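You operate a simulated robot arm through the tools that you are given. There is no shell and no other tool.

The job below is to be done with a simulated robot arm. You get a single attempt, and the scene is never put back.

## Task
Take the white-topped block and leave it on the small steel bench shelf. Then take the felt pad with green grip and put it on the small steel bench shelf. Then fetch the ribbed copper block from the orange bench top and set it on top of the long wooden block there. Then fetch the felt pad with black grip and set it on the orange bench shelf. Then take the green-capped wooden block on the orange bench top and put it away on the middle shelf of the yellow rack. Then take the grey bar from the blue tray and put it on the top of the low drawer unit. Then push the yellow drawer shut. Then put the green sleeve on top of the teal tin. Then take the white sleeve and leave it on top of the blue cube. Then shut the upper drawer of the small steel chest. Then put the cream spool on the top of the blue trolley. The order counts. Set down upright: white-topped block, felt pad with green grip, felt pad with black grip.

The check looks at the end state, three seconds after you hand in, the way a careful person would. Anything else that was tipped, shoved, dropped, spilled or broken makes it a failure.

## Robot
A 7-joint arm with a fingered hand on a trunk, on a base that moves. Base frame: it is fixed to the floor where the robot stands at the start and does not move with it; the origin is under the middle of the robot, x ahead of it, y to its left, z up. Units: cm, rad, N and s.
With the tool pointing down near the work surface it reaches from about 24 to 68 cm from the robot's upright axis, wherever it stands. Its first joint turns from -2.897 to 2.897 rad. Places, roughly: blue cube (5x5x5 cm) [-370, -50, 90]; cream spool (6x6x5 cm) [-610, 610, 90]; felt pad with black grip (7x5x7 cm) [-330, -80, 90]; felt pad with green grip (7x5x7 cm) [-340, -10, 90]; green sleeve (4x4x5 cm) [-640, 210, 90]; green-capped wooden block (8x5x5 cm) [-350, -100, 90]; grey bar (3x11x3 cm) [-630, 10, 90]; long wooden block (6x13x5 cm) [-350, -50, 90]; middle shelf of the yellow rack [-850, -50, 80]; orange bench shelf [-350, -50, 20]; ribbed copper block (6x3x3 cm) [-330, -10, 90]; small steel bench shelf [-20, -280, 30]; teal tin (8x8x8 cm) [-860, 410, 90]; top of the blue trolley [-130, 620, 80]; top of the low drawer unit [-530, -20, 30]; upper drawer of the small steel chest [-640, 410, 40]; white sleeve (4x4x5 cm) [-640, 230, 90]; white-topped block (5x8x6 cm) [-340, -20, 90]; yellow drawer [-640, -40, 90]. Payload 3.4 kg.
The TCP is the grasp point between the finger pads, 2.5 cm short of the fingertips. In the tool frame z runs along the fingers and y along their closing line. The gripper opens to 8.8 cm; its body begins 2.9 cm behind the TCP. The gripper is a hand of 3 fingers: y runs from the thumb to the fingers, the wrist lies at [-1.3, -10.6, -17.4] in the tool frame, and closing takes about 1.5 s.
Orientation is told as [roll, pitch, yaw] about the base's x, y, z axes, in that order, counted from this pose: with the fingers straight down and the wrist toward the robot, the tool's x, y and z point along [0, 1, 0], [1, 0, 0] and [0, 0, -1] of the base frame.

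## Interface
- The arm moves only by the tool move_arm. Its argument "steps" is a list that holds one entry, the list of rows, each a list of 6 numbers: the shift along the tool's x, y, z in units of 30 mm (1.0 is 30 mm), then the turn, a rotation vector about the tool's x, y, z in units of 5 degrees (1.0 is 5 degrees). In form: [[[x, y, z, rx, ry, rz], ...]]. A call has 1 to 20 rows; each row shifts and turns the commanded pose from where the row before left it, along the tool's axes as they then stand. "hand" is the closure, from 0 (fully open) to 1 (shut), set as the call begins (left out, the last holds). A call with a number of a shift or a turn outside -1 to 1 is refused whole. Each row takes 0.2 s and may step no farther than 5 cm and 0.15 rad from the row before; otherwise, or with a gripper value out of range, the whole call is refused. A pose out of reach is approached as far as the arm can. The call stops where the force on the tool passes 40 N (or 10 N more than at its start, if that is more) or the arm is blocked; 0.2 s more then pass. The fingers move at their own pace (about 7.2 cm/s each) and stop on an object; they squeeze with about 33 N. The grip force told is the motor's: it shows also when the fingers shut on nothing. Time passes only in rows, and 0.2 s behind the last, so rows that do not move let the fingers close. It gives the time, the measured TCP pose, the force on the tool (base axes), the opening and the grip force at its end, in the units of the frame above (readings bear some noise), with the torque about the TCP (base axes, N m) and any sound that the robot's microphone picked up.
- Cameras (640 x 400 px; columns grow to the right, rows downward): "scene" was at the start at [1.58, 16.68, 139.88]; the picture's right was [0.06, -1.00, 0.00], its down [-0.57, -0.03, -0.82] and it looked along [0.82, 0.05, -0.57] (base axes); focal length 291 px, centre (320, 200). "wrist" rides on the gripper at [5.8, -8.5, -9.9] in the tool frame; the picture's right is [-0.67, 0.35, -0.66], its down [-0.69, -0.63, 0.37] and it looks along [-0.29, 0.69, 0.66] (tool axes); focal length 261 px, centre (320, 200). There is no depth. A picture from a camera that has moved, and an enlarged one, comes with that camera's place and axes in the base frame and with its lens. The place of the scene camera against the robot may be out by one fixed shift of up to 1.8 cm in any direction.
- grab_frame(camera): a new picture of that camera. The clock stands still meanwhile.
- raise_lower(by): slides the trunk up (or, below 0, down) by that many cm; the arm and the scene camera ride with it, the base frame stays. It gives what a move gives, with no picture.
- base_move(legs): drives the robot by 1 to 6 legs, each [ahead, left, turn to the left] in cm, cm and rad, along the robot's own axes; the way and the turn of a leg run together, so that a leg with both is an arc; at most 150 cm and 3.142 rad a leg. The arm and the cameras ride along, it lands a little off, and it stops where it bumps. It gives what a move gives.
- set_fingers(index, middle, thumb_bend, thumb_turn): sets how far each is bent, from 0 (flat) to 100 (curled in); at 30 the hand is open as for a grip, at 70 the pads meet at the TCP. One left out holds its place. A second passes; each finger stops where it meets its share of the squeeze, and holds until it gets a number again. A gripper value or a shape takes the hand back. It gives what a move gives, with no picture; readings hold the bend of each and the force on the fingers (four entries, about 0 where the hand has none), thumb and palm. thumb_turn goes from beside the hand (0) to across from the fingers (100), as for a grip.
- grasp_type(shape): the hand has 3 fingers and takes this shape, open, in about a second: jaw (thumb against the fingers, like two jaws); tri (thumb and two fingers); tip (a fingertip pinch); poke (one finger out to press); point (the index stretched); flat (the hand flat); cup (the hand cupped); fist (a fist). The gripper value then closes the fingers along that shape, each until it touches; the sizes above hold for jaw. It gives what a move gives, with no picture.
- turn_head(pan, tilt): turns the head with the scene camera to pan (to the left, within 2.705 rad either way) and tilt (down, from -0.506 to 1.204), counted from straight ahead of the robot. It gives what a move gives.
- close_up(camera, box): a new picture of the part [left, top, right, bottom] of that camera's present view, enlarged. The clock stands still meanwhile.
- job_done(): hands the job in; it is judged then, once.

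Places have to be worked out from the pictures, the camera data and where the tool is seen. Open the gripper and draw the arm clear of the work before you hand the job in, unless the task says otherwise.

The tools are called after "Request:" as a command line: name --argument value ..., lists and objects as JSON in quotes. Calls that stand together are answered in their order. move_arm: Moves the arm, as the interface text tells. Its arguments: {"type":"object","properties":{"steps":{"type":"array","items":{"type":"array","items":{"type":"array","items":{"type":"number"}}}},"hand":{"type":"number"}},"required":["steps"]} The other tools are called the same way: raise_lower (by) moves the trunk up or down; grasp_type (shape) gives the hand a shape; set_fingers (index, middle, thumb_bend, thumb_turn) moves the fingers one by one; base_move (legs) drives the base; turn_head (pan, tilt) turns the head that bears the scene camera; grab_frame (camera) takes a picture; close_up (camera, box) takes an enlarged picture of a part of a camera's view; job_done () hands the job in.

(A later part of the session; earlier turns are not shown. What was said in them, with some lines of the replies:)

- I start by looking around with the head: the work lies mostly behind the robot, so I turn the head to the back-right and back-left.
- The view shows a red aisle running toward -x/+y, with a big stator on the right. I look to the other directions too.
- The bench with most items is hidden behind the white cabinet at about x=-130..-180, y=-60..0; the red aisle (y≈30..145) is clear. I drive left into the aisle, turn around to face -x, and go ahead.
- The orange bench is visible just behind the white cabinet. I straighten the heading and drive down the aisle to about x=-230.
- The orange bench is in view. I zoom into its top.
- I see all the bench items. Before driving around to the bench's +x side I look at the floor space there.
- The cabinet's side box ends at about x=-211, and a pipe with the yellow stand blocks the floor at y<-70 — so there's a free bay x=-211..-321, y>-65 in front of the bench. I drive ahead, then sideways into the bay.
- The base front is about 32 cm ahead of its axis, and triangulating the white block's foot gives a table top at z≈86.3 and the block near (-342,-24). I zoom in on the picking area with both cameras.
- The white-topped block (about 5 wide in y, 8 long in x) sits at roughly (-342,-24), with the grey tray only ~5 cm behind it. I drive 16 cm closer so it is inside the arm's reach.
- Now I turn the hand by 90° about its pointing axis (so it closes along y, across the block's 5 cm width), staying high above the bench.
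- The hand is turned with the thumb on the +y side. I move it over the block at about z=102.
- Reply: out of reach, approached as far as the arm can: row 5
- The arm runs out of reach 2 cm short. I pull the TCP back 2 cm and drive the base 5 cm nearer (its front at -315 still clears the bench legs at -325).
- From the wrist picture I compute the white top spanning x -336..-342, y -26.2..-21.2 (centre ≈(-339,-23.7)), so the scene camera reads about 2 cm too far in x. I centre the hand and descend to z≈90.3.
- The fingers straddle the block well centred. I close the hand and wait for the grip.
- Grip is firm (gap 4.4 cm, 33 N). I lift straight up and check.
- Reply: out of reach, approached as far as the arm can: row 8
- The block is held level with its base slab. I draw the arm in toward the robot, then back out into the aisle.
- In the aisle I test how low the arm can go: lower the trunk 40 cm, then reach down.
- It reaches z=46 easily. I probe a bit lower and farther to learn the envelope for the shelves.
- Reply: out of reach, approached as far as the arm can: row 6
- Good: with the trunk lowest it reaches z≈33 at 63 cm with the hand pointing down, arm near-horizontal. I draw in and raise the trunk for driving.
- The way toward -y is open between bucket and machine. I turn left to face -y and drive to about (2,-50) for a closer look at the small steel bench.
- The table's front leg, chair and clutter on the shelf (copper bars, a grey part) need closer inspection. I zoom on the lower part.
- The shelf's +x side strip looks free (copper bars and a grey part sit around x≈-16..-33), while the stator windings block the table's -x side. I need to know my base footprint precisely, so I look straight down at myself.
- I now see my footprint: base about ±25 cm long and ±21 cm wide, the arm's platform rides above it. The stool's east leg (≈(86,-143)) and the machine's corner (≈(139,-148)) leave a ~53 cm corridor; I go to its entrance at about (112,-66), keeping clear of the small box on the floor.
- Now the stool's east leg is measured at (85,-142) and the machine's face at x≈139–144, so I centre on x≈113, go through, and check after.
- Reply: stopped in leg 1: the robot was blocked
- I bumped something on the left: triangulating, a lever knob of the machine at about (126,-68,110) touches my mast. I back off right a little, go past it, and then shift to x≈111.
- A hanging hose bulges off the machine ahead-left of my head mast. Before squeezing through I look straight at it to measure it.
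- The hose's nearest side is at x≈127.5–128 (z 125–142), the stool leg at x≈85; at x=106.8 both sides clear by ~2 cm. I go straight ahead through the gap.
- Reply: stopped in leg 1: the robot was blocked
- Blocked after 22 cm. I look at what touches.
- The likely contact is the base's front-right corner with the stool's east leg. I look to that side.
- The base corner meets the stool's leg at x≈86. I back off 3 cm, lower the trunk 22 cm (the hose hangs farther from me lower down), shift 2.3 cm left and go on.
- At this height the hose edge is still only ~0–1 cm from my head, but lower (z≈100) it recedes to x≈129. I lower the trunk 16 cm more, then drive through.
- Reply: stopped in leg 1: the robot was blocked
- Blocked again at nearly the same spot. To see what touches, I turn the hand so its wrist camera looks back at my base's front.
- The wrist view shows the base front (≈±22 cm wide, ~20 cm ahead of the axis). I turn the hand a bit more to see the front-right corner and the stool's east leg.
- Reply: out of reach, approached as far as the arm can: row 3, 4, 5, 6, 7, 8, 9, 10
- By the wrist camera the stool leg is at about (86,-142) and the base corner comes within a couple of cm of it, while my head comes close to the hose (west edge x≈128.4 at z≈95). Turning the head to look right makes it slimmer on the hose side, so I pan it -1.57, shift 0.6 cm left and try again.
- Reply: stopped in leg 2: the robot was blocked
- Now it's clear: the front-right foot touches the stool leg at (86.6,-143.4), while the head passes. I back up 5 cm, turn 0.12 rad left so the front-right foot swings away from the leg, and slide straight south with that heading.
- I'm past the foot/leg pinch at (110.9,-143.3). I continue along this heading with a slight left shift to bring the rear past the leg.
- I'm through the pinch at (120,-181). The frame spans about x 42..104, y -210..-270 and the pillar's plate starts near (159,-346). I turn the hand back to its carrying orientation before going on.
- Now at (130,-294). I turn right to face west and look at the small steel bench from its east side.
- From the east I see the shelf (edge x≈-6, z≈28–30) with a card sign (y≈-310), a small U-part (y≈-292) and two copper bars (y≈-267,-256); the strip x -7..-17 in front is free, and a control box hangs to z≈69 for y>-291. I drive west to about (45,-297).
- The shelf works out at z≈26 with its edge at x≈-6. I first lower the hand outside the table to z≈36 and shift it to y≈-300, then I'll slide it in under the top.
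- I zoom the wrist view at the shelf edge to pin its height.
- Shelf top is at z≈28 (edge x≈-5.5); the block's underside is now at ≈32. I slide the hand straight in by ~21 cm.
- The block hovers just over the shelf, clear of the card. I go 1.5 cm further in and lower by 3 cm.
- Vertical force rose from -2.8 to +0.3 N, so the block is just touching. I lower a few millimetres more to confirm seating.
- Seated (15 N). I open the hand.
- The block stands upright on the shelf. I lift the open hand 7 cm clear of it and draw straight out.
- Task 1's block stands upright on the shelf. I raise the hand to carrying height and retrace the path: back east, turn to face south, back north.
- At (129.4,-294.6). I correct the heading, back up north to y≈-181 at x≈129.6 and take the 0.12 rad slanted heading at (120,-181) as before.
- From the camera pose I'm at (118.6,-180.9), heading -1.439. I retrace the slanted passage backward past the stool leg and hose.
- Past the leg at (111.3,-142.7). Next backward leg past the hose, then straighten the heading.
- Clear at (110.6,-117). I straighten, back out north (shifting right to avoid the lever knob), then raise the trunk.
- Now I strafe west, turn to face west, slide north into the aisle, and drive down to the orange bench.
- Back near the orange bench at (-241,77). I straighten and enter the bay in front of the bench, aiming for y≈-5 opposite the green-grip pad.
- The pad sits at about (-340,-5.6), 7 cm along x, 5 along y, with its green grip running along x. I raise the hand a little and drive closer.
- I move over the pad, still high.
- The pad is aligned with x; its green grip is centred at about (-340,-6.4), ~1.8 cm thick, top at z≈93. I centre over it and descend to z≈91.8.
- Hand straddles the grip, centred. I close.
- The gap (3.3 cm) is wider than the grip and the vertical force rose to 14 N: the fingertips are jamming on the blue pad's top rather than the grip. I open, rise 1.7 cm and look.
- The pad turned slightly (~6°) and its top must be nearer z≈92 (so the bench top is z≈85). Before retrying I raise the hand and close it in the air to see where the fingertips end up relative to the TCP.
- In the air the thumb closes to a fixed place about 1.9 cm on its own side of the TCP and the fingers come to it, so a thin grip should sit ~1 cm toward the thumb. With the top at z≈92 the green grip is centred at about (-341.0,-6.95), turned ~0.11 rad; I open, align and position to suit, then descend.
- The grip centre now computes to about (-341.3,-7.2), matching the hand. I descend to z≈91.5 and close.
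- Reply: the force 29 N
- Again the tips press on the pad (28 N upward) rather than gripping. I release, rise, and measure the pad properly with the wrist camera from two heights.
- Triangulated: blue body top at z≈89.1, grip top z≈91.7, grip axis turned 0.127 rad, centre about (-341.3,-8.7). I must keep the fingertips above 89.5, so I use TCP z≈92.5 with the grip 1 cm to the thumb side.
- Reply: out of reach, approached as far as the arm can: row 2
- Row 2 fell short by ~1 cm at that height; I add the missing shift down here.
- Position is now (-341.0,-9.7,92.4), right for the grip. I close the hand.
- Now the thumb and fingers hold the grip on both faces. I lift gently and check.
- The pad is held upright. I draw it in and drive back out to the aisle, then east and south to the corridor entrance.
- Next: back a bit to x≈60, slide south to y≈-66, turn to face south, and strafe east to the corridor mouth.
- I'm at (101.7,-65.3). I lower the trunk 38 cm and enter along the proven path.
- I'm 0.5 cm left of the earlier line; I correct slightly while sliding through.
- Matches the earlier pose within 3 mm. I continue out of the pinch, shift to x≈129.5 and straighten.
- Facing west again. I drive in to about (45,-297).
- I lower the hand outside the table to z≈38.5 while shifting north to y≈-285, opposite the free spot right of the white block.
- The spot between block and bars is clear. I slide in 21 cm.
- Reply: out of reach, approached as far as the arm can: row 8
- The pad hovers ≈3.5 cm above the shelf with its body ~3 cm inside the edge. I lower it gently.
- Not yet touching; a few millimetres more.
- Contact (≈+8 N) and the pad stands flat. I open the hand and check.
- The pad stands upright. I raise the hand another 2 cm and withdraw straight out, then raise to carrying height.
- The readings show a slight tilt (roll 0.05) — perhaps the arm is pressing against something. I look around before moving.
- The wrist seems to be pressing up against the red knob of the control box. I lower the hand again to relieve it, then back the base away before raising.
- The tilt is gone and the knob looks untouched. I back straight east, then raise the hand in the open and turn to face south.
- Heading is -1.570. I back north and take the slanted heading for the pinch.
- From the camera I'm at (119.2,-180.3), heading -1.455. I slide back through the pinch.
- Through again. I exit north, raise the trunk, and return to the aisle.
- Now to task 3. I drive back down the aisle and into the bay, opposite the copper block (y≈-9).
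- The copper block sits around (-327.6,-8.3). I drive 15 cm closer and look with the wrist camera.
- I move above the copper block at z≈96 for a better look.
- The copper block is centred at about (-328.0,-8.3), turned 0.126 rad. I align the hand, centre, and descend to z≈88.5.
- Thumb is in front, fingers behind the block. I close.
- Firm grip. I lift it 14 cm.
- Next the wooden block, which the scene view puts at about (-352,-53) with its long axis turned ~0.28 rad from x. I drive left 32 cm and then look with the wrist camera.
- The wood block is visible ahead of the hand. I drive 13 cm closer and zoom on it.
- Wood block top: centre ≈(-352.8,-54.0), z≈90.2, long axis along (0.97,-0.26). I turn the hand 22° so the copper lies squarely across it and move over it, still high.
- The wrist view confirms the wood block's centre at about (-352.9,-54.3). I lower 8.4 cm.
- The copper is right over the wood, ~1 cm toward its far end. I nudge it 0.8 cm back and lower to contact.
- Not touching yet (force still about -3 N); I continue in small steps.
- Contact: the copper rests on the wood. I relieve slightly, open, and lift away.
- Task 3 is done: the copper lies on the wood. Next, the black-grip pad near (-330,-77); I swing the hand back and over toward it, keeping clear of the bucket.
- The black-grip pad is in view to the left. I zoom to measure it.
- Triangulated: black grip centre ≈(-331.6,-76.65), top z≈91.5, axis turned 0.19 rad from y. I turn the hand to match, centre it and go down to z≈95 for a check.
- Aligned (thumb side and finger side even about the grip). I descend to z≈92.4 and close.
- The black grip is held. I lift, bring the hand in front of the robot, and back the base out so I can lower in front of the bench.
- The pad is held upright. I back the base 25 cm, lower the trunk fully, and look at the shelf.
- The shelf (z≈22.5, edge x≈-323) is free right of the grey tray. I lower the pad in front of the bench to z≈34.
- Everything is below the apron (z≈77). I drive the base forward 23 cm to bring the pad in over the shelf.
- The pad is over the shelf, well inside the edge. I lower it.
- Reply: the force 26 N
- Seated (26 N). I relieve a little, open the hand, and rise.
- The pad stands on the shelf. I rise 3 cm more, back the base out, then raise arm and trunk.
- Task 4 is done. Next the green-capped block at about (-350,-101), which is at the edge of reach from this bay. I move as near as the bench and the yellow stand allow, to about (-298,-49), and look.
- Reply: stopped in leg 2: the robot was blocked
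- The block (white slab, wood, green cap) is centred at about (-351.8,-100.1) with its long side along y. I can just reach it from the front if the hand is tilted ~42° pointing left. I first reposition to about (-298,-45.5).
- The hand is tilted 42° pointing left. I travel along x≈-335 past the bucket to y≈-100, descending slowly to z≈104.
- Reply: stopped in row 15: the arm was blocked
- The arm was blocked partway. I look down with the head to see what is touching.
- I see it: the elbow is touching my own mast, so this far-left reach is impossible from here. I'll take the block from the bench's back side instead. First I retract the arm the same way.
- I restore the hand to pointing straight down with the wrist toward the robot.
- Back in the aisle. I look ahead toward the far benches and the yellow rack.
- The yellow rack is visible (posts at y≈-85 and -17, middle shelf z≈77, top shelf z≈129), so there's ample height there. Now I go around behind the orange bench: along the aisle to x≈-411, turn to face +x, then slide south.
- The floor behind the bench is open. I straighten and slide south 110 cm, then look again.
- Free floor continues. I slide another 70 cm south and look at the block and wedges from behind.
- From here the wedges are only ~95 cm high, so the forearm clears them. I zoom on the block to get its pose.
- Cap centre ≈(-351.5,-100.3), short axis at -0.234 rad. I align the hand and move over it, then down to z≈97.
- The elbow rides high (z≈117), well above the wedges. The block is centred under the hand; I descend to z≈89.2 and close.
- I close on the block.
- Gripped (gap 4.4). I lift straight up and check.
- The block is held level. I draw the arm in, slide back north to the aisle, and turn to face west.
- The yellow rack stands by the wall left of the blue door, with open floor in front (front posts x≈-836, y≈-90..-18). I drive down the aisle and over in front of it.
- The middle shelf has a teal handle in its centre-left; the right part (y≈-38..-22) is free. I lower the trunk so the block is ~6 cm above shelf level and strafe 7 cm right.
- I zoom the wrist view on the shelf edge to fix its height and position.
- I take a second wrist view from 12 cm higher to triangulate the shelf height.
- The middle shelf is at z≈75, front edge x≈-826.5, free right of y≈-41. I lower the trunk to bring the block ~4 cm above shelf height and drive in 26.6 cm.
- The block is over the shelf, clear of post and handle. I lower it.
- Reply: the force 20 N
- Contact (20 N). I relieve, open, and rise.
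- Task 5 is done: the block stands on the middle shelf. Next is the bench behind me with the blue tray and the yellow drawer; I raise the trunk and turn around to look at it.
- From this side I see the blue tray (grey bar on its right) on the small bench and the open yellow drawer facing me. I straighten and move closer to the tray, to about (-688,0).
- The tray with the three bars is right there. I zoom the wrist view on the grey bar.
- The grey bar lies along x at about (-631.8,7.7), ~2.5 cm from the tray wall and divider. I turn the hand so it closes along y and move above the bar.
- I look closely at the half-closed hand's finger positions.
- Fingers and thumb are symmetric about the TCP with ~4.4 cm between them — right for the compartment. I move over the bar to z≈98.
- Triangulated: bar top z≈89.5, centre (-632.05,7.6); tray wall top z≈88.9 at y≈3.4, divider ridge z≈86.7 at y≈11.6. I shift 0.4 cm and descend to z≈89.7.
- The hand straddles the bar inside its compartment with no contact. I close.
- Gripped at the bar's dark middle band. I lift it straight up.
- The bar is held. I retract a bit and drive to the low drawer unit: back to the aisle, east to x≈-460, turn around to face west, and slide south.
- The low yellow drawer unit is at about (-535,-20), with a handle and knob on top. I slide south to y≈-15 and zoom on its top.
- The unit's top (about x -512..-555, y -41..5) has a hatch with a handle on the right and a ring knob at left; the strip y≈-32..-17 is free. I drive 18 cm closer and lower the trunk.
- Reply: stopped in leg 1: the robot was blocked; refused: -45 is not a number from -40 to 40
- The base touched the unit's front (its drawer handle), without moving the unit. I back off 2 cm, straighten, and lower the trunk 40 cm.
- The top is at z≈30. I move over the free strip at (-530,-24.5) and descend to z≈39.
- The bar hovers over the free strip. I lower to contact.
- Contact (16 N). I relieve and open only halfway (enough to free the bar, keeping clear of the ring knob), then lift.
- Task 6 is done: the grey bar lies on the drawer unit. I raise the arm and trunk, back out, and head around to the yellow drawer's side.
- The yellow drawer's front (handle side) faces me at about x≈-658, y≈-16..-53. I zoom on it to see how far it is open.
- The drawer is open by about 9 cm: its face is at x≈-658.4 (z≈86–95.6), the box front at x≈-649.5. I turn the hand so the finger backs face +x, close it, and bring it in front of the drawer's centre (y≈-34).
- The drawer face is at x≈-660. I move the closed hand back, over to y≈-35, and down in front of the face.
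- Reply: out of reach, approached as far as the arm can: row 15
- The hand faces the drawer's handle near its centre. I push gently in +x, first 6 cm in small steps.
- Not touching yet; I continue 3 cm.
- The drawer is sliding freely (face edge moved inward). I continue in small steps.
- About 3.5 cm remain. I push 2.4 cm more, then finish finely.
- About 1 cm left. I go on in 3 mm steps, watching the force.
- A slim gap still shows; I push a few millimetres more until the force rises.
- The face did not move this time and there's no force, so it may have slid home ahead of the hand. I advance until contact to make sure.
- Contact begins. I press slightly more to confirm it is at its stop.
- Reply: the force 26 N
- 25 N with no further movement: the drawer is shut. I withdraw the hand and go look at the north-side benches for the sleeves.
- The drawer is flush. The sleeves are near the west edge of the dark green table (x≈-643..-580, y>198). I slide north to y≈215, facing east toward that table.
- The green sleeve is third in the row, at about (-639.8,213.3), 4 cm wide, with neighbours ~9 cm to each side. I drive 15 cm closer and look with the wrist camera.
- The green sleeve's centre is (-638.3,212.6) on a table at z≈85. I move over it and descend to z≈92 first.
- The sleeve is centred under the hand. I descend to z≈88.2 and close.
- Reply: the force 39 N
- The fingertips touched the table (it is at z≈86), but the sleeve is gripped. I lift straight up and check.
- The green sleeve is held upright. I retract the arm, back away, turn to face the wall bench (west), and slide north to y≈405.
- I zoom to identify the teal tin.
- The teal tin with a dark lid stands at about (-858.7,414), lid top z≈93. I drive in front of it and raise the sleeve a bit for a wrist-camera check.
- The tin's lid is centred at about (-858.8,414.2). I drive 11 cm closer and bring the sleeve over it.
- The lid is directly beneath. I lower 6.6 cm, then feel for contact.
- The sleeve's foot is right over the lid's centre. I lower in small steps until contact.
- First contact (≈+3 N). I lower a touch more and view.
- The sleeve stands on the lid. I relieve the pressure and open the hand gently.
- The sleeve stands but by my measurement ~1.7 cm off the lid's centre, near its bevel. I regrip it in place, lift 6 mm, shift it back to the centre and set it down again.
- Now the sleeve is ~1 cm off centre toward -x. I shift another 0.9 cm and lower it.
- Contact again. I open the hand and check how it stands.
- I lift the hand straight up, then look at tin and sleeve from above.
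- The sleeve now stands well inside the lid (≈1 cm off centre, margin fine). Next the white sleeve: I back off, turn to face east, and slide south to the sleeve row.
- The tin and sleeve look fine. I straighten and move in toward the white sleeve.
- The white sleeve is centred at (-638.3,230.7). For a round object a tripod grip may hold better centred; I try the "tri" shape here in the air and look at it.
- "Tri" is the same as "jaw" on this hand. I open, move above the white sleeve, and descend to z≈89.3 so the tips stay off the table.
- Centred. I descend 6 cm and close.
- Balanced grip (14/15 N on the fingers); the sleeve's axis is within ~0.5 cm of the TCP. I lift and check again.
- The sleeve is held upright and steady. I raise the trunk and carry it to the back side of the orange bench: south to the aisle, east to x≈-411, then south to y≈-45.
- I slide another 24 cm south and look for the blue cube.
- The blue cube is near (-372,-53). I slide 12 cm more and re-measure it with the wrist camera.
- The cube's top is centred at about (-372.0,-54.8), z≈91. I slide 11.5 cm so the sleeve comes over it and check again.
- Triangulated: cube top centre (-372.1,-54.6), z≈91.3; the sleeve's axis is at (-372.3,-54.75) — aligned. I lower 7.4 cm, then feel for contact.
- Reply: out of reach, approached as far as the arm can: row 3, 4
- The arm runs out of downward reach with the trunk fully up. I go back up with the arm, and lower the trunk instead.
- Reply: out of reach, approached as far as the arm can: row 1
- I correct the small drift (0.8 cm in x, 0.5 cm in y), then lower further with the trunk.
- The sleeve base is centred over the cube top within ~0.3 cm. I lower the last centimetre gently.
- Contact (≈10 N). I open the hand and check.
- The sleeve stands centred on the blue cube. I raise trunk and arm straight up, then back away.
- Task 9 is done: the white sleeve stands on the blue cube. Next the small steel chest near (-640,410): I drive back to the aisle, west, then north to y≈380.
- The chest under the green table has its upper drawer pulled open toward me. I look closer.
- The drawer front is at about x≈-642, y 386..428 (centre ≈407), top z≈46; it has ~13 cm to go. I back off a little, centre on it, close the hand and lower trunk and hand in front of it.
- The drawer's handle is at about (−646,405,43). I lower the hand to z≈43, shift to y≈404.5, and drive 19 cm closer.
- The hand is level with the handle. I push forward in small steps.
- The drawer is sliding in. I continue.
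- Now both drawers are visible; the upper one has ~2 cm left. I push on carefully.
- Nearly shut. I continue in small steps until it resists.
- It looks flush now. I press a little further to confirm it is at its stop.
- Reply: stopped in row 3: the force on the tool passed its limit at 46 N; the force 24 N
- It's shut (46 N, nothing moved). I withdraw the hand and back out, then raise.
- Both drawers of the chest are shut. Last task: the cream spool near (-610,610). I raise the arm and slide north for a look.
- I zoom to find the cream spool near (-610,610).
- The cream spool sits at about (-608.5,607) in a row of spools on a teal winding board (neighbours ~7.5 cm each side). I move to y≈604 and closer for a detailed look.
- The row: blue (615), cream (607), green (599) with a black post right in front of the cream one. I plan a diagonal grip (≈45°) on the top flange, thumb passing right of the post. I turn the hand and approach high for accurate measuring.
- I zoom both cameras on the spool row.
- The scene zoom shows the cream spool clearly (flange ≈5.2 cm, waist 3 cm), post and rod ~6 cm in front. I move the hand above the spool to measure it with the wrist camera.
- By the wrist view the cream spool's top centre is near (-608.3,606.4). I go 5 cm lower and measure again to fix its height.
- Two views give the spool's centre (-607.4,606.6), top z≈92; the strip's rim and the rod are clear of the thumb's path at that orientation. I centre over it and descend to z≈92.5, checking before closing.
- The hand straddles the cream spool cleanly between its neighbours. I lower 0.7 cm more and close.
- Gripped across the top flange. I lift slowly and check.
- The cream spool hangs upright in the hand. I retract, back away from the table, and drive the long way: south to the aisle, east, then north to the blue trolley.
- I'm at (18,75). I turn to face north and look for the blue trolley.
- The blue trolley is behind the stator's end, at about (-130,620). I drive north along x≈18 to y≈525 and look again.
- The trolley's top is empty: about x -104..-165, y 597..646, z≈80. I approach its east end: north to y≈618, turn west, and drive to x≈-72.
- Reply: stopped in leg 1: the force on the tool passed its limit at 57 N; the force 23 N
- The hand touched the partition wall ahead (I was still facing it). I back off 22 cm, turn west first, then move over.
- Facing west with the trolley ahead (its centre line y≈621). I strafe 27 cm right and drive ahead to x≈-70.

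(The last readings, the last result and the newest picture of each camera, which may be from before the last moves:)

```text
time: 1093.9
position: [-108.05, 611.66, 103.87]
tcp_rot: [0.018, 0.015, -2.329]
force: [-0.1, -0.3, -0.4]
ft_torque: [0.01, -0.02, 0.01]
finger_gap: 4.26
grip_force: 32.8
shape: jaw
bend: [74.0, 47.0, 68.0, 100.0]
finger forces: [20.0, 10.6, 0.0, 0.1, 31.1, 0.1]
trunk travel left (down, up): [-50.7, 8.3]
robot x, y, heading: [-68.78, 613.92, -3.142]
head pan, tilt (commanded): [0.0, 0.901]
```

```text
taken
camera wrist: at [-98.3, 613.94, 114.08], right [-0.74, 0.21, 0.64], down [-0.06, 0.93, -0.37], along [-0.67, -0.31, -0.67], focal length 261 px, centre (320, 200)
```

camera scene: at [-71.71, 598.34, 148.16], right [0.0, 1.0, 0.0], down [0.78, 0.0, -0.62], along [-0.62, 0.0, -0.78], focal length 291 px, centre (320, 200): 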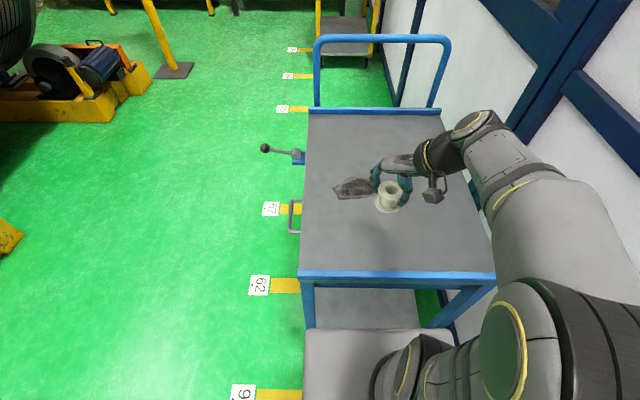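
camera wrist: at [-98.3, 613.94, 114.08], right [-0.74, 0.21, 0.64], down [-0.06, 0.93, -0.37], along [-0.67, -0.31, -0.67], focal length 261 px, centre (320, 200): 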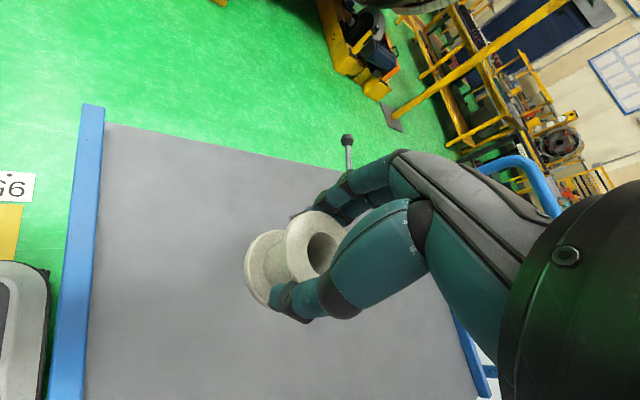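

The spool is over the trolley's top (clear of its rims). I move it 15 cm further to the middle and start lowering.

Request:
move_arm --steps '[[[-0.797, 0.37, 0, 0, 0, 0], [-0.797, 0.37, 0, 0, 0, 0], [-0.797, 0.37, 0, 0, 0, 0], [-0.797, 0.37, 0, 0, 0, 0], [-0.797, 0.37, 0, 0, 0, 0], [-0.797, 0.37, 0, 0, 0, 0], [0, 0, 0.9, 0, 0, 0], [0, 0, 0.9, 0, 0, 0], [0, 0, 0.9, 0, 0, 0]]]'

Request:
grab_frame --camera "wrist"

Request:
close_up --camera "scene" --box '[300, 100, 460, 200]'

```text
time: 1095.9
position: [-122.94, 616.68, 95.39]
tcp_rot: [0.018, 0.014, -2.328]
force: [0.0, -0.5, -0.9]
ft_torque: [-0.02, -0.01, -0.01]
finger_gap: 4.24
grip_force: 32.9
shape: jaw
bend: [74.0, 47.0, 68.0, 100.0]
finger forces: [20.1, 10.6, 0.1, 0.0, 31.1, 0.0]
trunk travel left (down, up): [-50.7, 8.3]
robot x, y, heading: [-69.35, 613.58, -3.14]
head pan, tilt (commanded): [0.0, 0.901]
```

```text
taken
camera wrist: at [-113.11, 618.94, 105.61], right [-0.74, 0.21, 0.64], down [-0.06, 0.93, -0.37], along [-0.67, -0.31, -0.67], focal length 261 px, centre (320, 200)
```

wrist: 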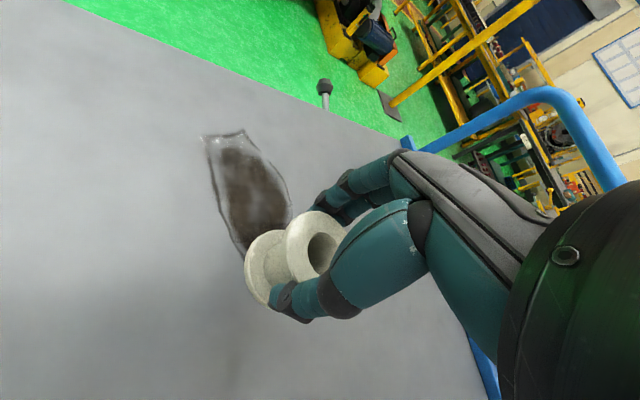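

```text
4.00 times, centred on (380, 150) of scene
camera zoom: at [-71.73, 598.35, 148.16], right [0.0, 1.0, 0.0], down [0.78, 0.0, -0.62], along [-0.62, 0.0, -0.78], focal length 1165 px, centre (80, 400)
```

zoom: 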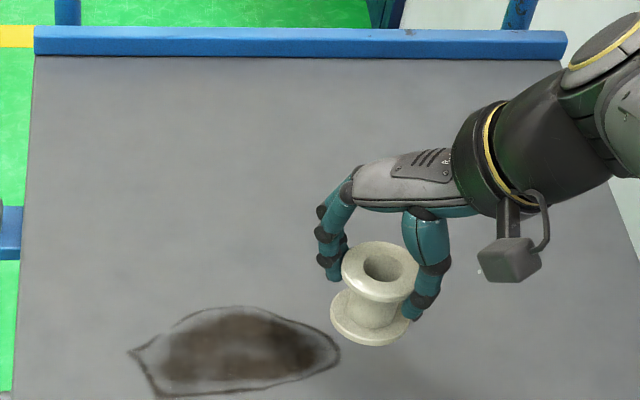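

The spool hangs level over clear metal. I lower 8.4 cm, then feel for contact.

Request:
move_arm --steps '[[[0, 0, 0.8, 0, 0, 0], [0, 0, 0.8, 0, 0, 0], [0, 0, 0.7, 0, 0, 0], [0, 0, 0.3, 0, 0, 0]]]'

Request:
move_arm --steps '[[[0, 0, 0.12, 0, 0, 0], [0, 0, 0.1, 0, 0, 0]]]'

Request:
close_up --camera "wrist" --box '[180, 170, 420, 320]'

```text
time: 1096.9
position: [-123.03, 616.81, 88.79]
tcp_rot: [0.001, 0.001, -2.331]
force: [4.5, -1.4, 28.7]
ft_torque: [0.1, -0.16, 0.03]
finger_gap: 4.35
grip_force: 33.5
shape: jaw
bend: [75.0, 45.0, 68.0, 100.0]
finger forces: [21.4, 10.9, 0.1, 0.0, 35.2, 0.0]
trunk travel left (down, up): [-50.7, 8.3]
robot x, y, heading: [-68.97, 613.78, -3.142]
head pan, tilt (commanded): [0.0, 0.901]
stopped in row 4: the force on the tool passed its limit at 48 N (the readings are from after the stop); the commanded pose is now the measured one
```

```text
time: 1097.2
position: [-123.16, 616.7, 88.89]
tcp_rot: [-0.005, -0.003, -2.334]
force: [3.1, -0.4, 24.4]
ft_torque: [0.11, -0.24, 0.01]
finger_gap: 4.36
grip_force: 33.0
shape: jaw
bend: [75.0, 46.0, 68.0, 100.0]
finger forces: [21.0, 10.8, 0.1, 0.1, 34.6, 0.0]
trunk travel left (down, up): [-50.7, 8.3]
robot x, y, heading: [-68.98, 613.86, -3.143]
head pan, tilt (commanded): [0.0, 0.901]
stopped in row 1: the force on the tool passed its limit at 43 N (the readings are from after the stop); the commanded pose is now the measured one
```

```text
2.67 times, centred on (300, 245) of wrist
camera zoom: at [-113.13, 618.89, 98.79], right [-0.72, 0.21, 0.66], down [-0.06, 0.93, -0.37], along [-0.69, -0.31, -0.66], focal length 695 px, centre (373, 80)
```

zoom: 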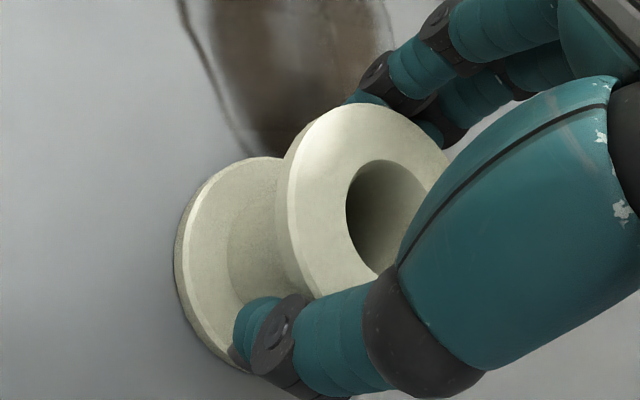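

The spool is seated (trolley top ≈83.6). I relieve the pressure and open the hand.

Request:
move_arm --steps '[[[0, 0, -0.08, 0, 0, 0], [0, 0, 0, 0, 0, 0]]]'

Request:
move_arm --steps '[[[0, 0, 0, 0, 0, 0], [0, 0, 0, 0, 0, 0], [0, 0, 0, 0, 0, 0], [0, 0, 0, 0, 0, 0], [0, 0, 0, 0, 0, 0], [0, 0, 0, 0, 0, 0], [0, 0, 0, 0, 0, 0]]]' --hand 0

Request:
close_up --camera "scene" --box '[300, 120, 460, 220]'

Request:
close_up --camera "wrist" --box '[180, 170, 420, 320]'

```text
time: 1097.8
position: [-123.04, 616.67, 88.86]
tcp_rot: [-0.001, 0.0, -2.332]
force: [-0.8, -0.4, 19.4]
ft_torque: [0.08, -0.07, -0.06]
finger_gap: 4.36
grip_force: 32.9
shape: jaw
bend: [75.0, 46.0, 68.0, 100.0]
finger forces: [21.4, 11.8, 0.1, 0.1, 33.2, 0.0]
trunk travel left (down, up): [-50.7, 8.3]
robot x, y, heading: [-69.15, 614.05, -3.145]
head pan, tilt (commanded): [0.0, 0.901]
```

```text
time: 1099.5
position: [-123.18, 616.74, 88.87]
tcp_rot: [0.001, 0.002, -2.332]
force: [0.1, 0.6, 0.3]
ft_torque: [0.01, 0.01, 0.01]
finger_gap: 8.75
grip_force: 0.0
shape: jaw
bend: [30.0, 30.0, 30.0, 98.0]
finger forces: [0.0, 0.0, 0.1, 0.0, 0.0, 0.1]
trunk travel left (down, up): [-50.7, 8.3]
robot x, y, heading: [-69.44, 613.68, -3.137]
head pan, tilt (commanded): [0.0, 0.901]
```

```text
4.00 times, centred on (380, 170) of scene
camera zoom: at [-71.7, 598.34, 148.15], right [0.0, 1.0, 0.0], down [0.78, 0.0, -0.62], along [-0.62, 0.0, -0.78], focal length 1165 px, centre (80, 320)
```

zoom: 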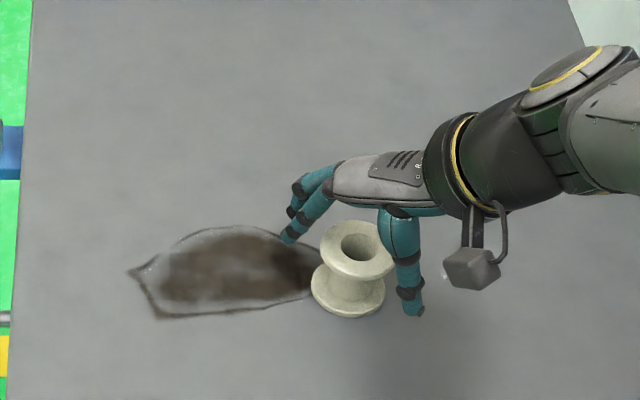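

```text
2.67 times, centred on (300, 245) of wrist
camera zoom: at [-113.25, 618.92, 98.76], right [-0.73, 0.21, 0.65], down [-0.06, 0.93, -0.37], along [-0.68, -0.31, -0.66], focal length 695 px, centre (373, 80)
```

zoom: 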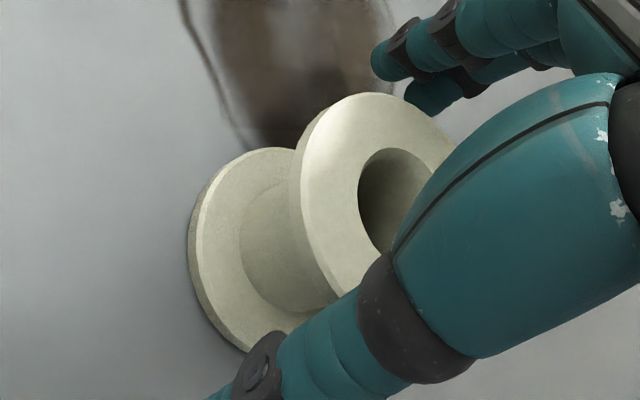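

The spool stands upright and free. I lift the open hand straight up, then back the robot well clear.

Request:
move_arm --steps '[[[0, 0, -0.5, 0, 0, 0], [0, 0, -0.9, 0, 0, 0], [0, 0, -0.9, 0, 0, 0], [0, 0, -0.9, 0, 0, 0], [0, 0, -0.9, 0, 0, 0]]]'

Request:
base_move --legs '[[-40, 0, 0]]'

Request:
grab_frame --camera "scene"

Request:
close_up --camera "scene" --box '[280, 40, 520, 190]'

```text
time: 1100.7
position: [-123.41, 616.8, 101.08]
tcp_rot: [0.001, 0.001, -2.331]
force: [0.3, 0.3, 0.1]
ft_torque: [0.01, 0.0, -0.01]
finger_gap: 8.76
grip_force: 0.1
shape: jaw
bend: [30.0, 30.0, 30.0, 98.0]
finger forces: [0.0, 0.0, 0.1, 0.2, 0.0, 0.1]
trunk travel left (down, up): [-50.7, 8.3]
robot x, y, heading: [-68.78, 614.12, -3.139]
head pan, tilt (commanded): [0.0, 0.901]
```

```text
time: 1103.1
position: [-83.95, 616.75, 101.03]
tcp_rot: [0.001, 0.002, -2.333]
force: [-0.6, -0.5, -1.1]
ft_torque: [-0.02, 0.02, -0.02]
finger_gap: 8.79
grip_force: 0.0
shape: jaw
bend: [30.0, 30.0, 30.0, 98.0]
finger forces: [0.0, 0.0, 0.0, 0.0, 0.1, 0.0]
trunk travel left (down, up): [-50.7, 8.3]
robot x, y, heading: [-29.44, 613.63, 3.14]
head pan, tilt (commanded): [0.0, 0.901]
```

```text
taken
camera scene: at [-32.16, 598.33, 148.16], right [0.0, 1.0, 0.0], down [0.78, 0.0, -0.62], along [-0.62, 0.0, -0.78], focal length 291 px, centre (320, 200)
```

scene: 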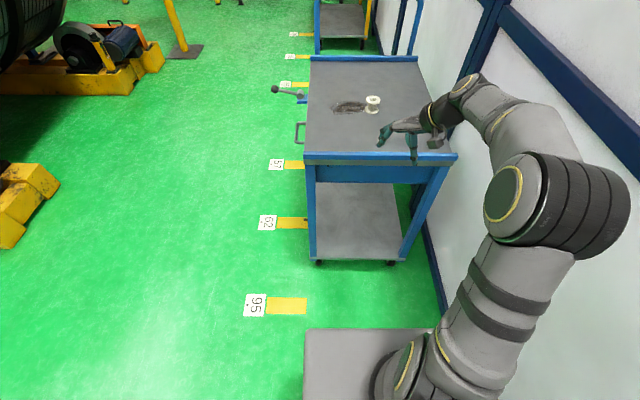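

```text
2.67 times, centred on (400, 115) of scene
camera zoom: at [-32.16, 598.33, 148.16], right [0.0, 1.0, 0.0], down [0.78, 0.0, -0.62], along [-0.62, 0.0, -0.78], focal length 777 px, centre (107, 427)
```

zoom: 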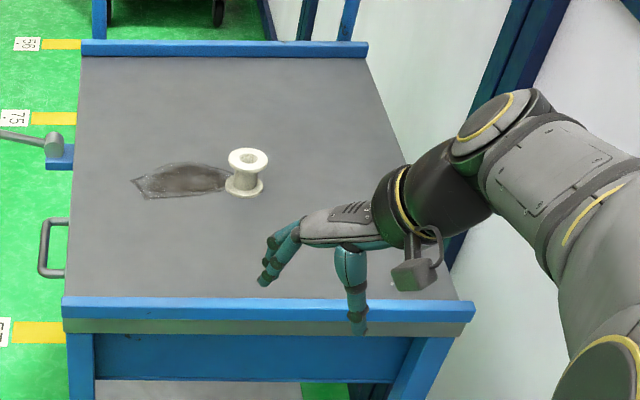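

The spool stands upright on the blue trolley. I back away further so arm and hand are well clear, then hand the job in.

Request:
base_move --legs '[[-40, 0, 0]]'

Request:
close_up --camera "scene" --box '[280, 20, 480, 145]'

```text
time: 1105.6
position: [-43.83, 616.89, 101.17]
tcp_rot: [0.002, 0.001, -2.338]
force: [-1.0, 0.8, -1.0]
ft_torque: [0.02, 0.0, 0.02]
finger_gap: 8.76
grip_force: 0.1
shape: jaw
bend: [30.0, 30.0, 30.0, 98.0]
finger forces: [0.0, 0.1, 0.0, 0.0, 0.0, 0.0]
trunk travel left (down, up): [-50.7, 8.3]
robot x, y, heading: [10.75, 613.88, 3.138]
head pan, tilt (commanded): [0.0, 0.901]
```

```text
3.20 times, centred on (380, 82) of scene
camera zoom: at [7.71, 598.22, 148.16], right [0.01, 1.0, 0.0], down [0.78, 0.0, -0.62], along [-0.62, 0.0, -0.78], focal length 932 px, centre (128, 576)
```

zoom: 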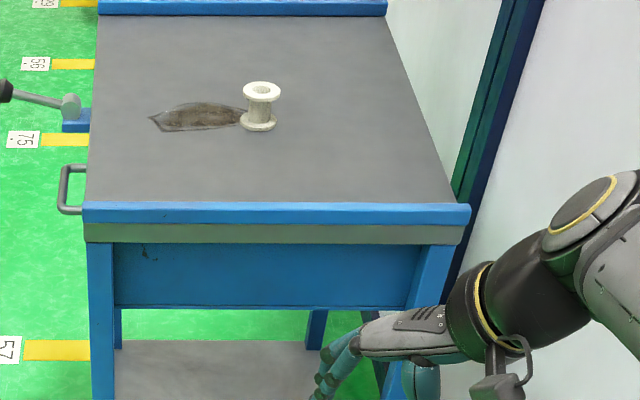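

All eleven steps are done in order, the last picture shows the spool upright on the trolley, the hand is open and the arm is clear. I hand the job in.

Request:
job_done

```text
The job is handed in.
```

I did all eleven steps in the order you gave and handed the job in. I checked each placement in the pictures before moving on. I did not go back for a last look at the early ones.

1. **White-topped block:** upright on the small steel bench shelf.
2. **Felt pad with green grip:** upright on the small steel bench shelf. My first tries at gripping it pushed it a centimetre or two on the orange bench before I had hold of it.
3. **Ribbed copper block:** lying across the top of the long wooden block.
4. **Felt pad with black grip:** upright on the orange bench shelf.
5. **Green-capped wooden block:** on the middle shelf of the yellow rack. I could not reach it from the front of the orange bench, so I took it from behind.
6. **Grey bar:** on top of the low drawer unit.
7. **Yellow drawer:** shut; it did not move further at 25 N.
8. **Green sleeve:** standing on the teal tin, about 1 cm off the lid's centre.
9. **White sleeve:** standing on the blue cube.
10. **Upper drawer of the small steel chest:** shut; it did not move further at 46 N.
11. **Cream spool:** upright on the blue trolley.

Some things were touched or moved along the way:

- **Teal tin:** it slid about 2 cm along the bench while I was recentring the sleeve on it. This is the likeliest thing a strict check would object to.
- **Steel bench control box:** the wrist pressed up against the red knob while I was withdrawing. I backed off, and the knob looked unchanged.
- **Bumps while driving:** the base touched the stool leg, a lever on the white machine, the hanging hose, a bracket on the yellow stand and the front of the low drawer unit. The hand and spool touched the partition wall near the trolley. I saw nothing move; the drawer unit is the only one I measured afterwards.
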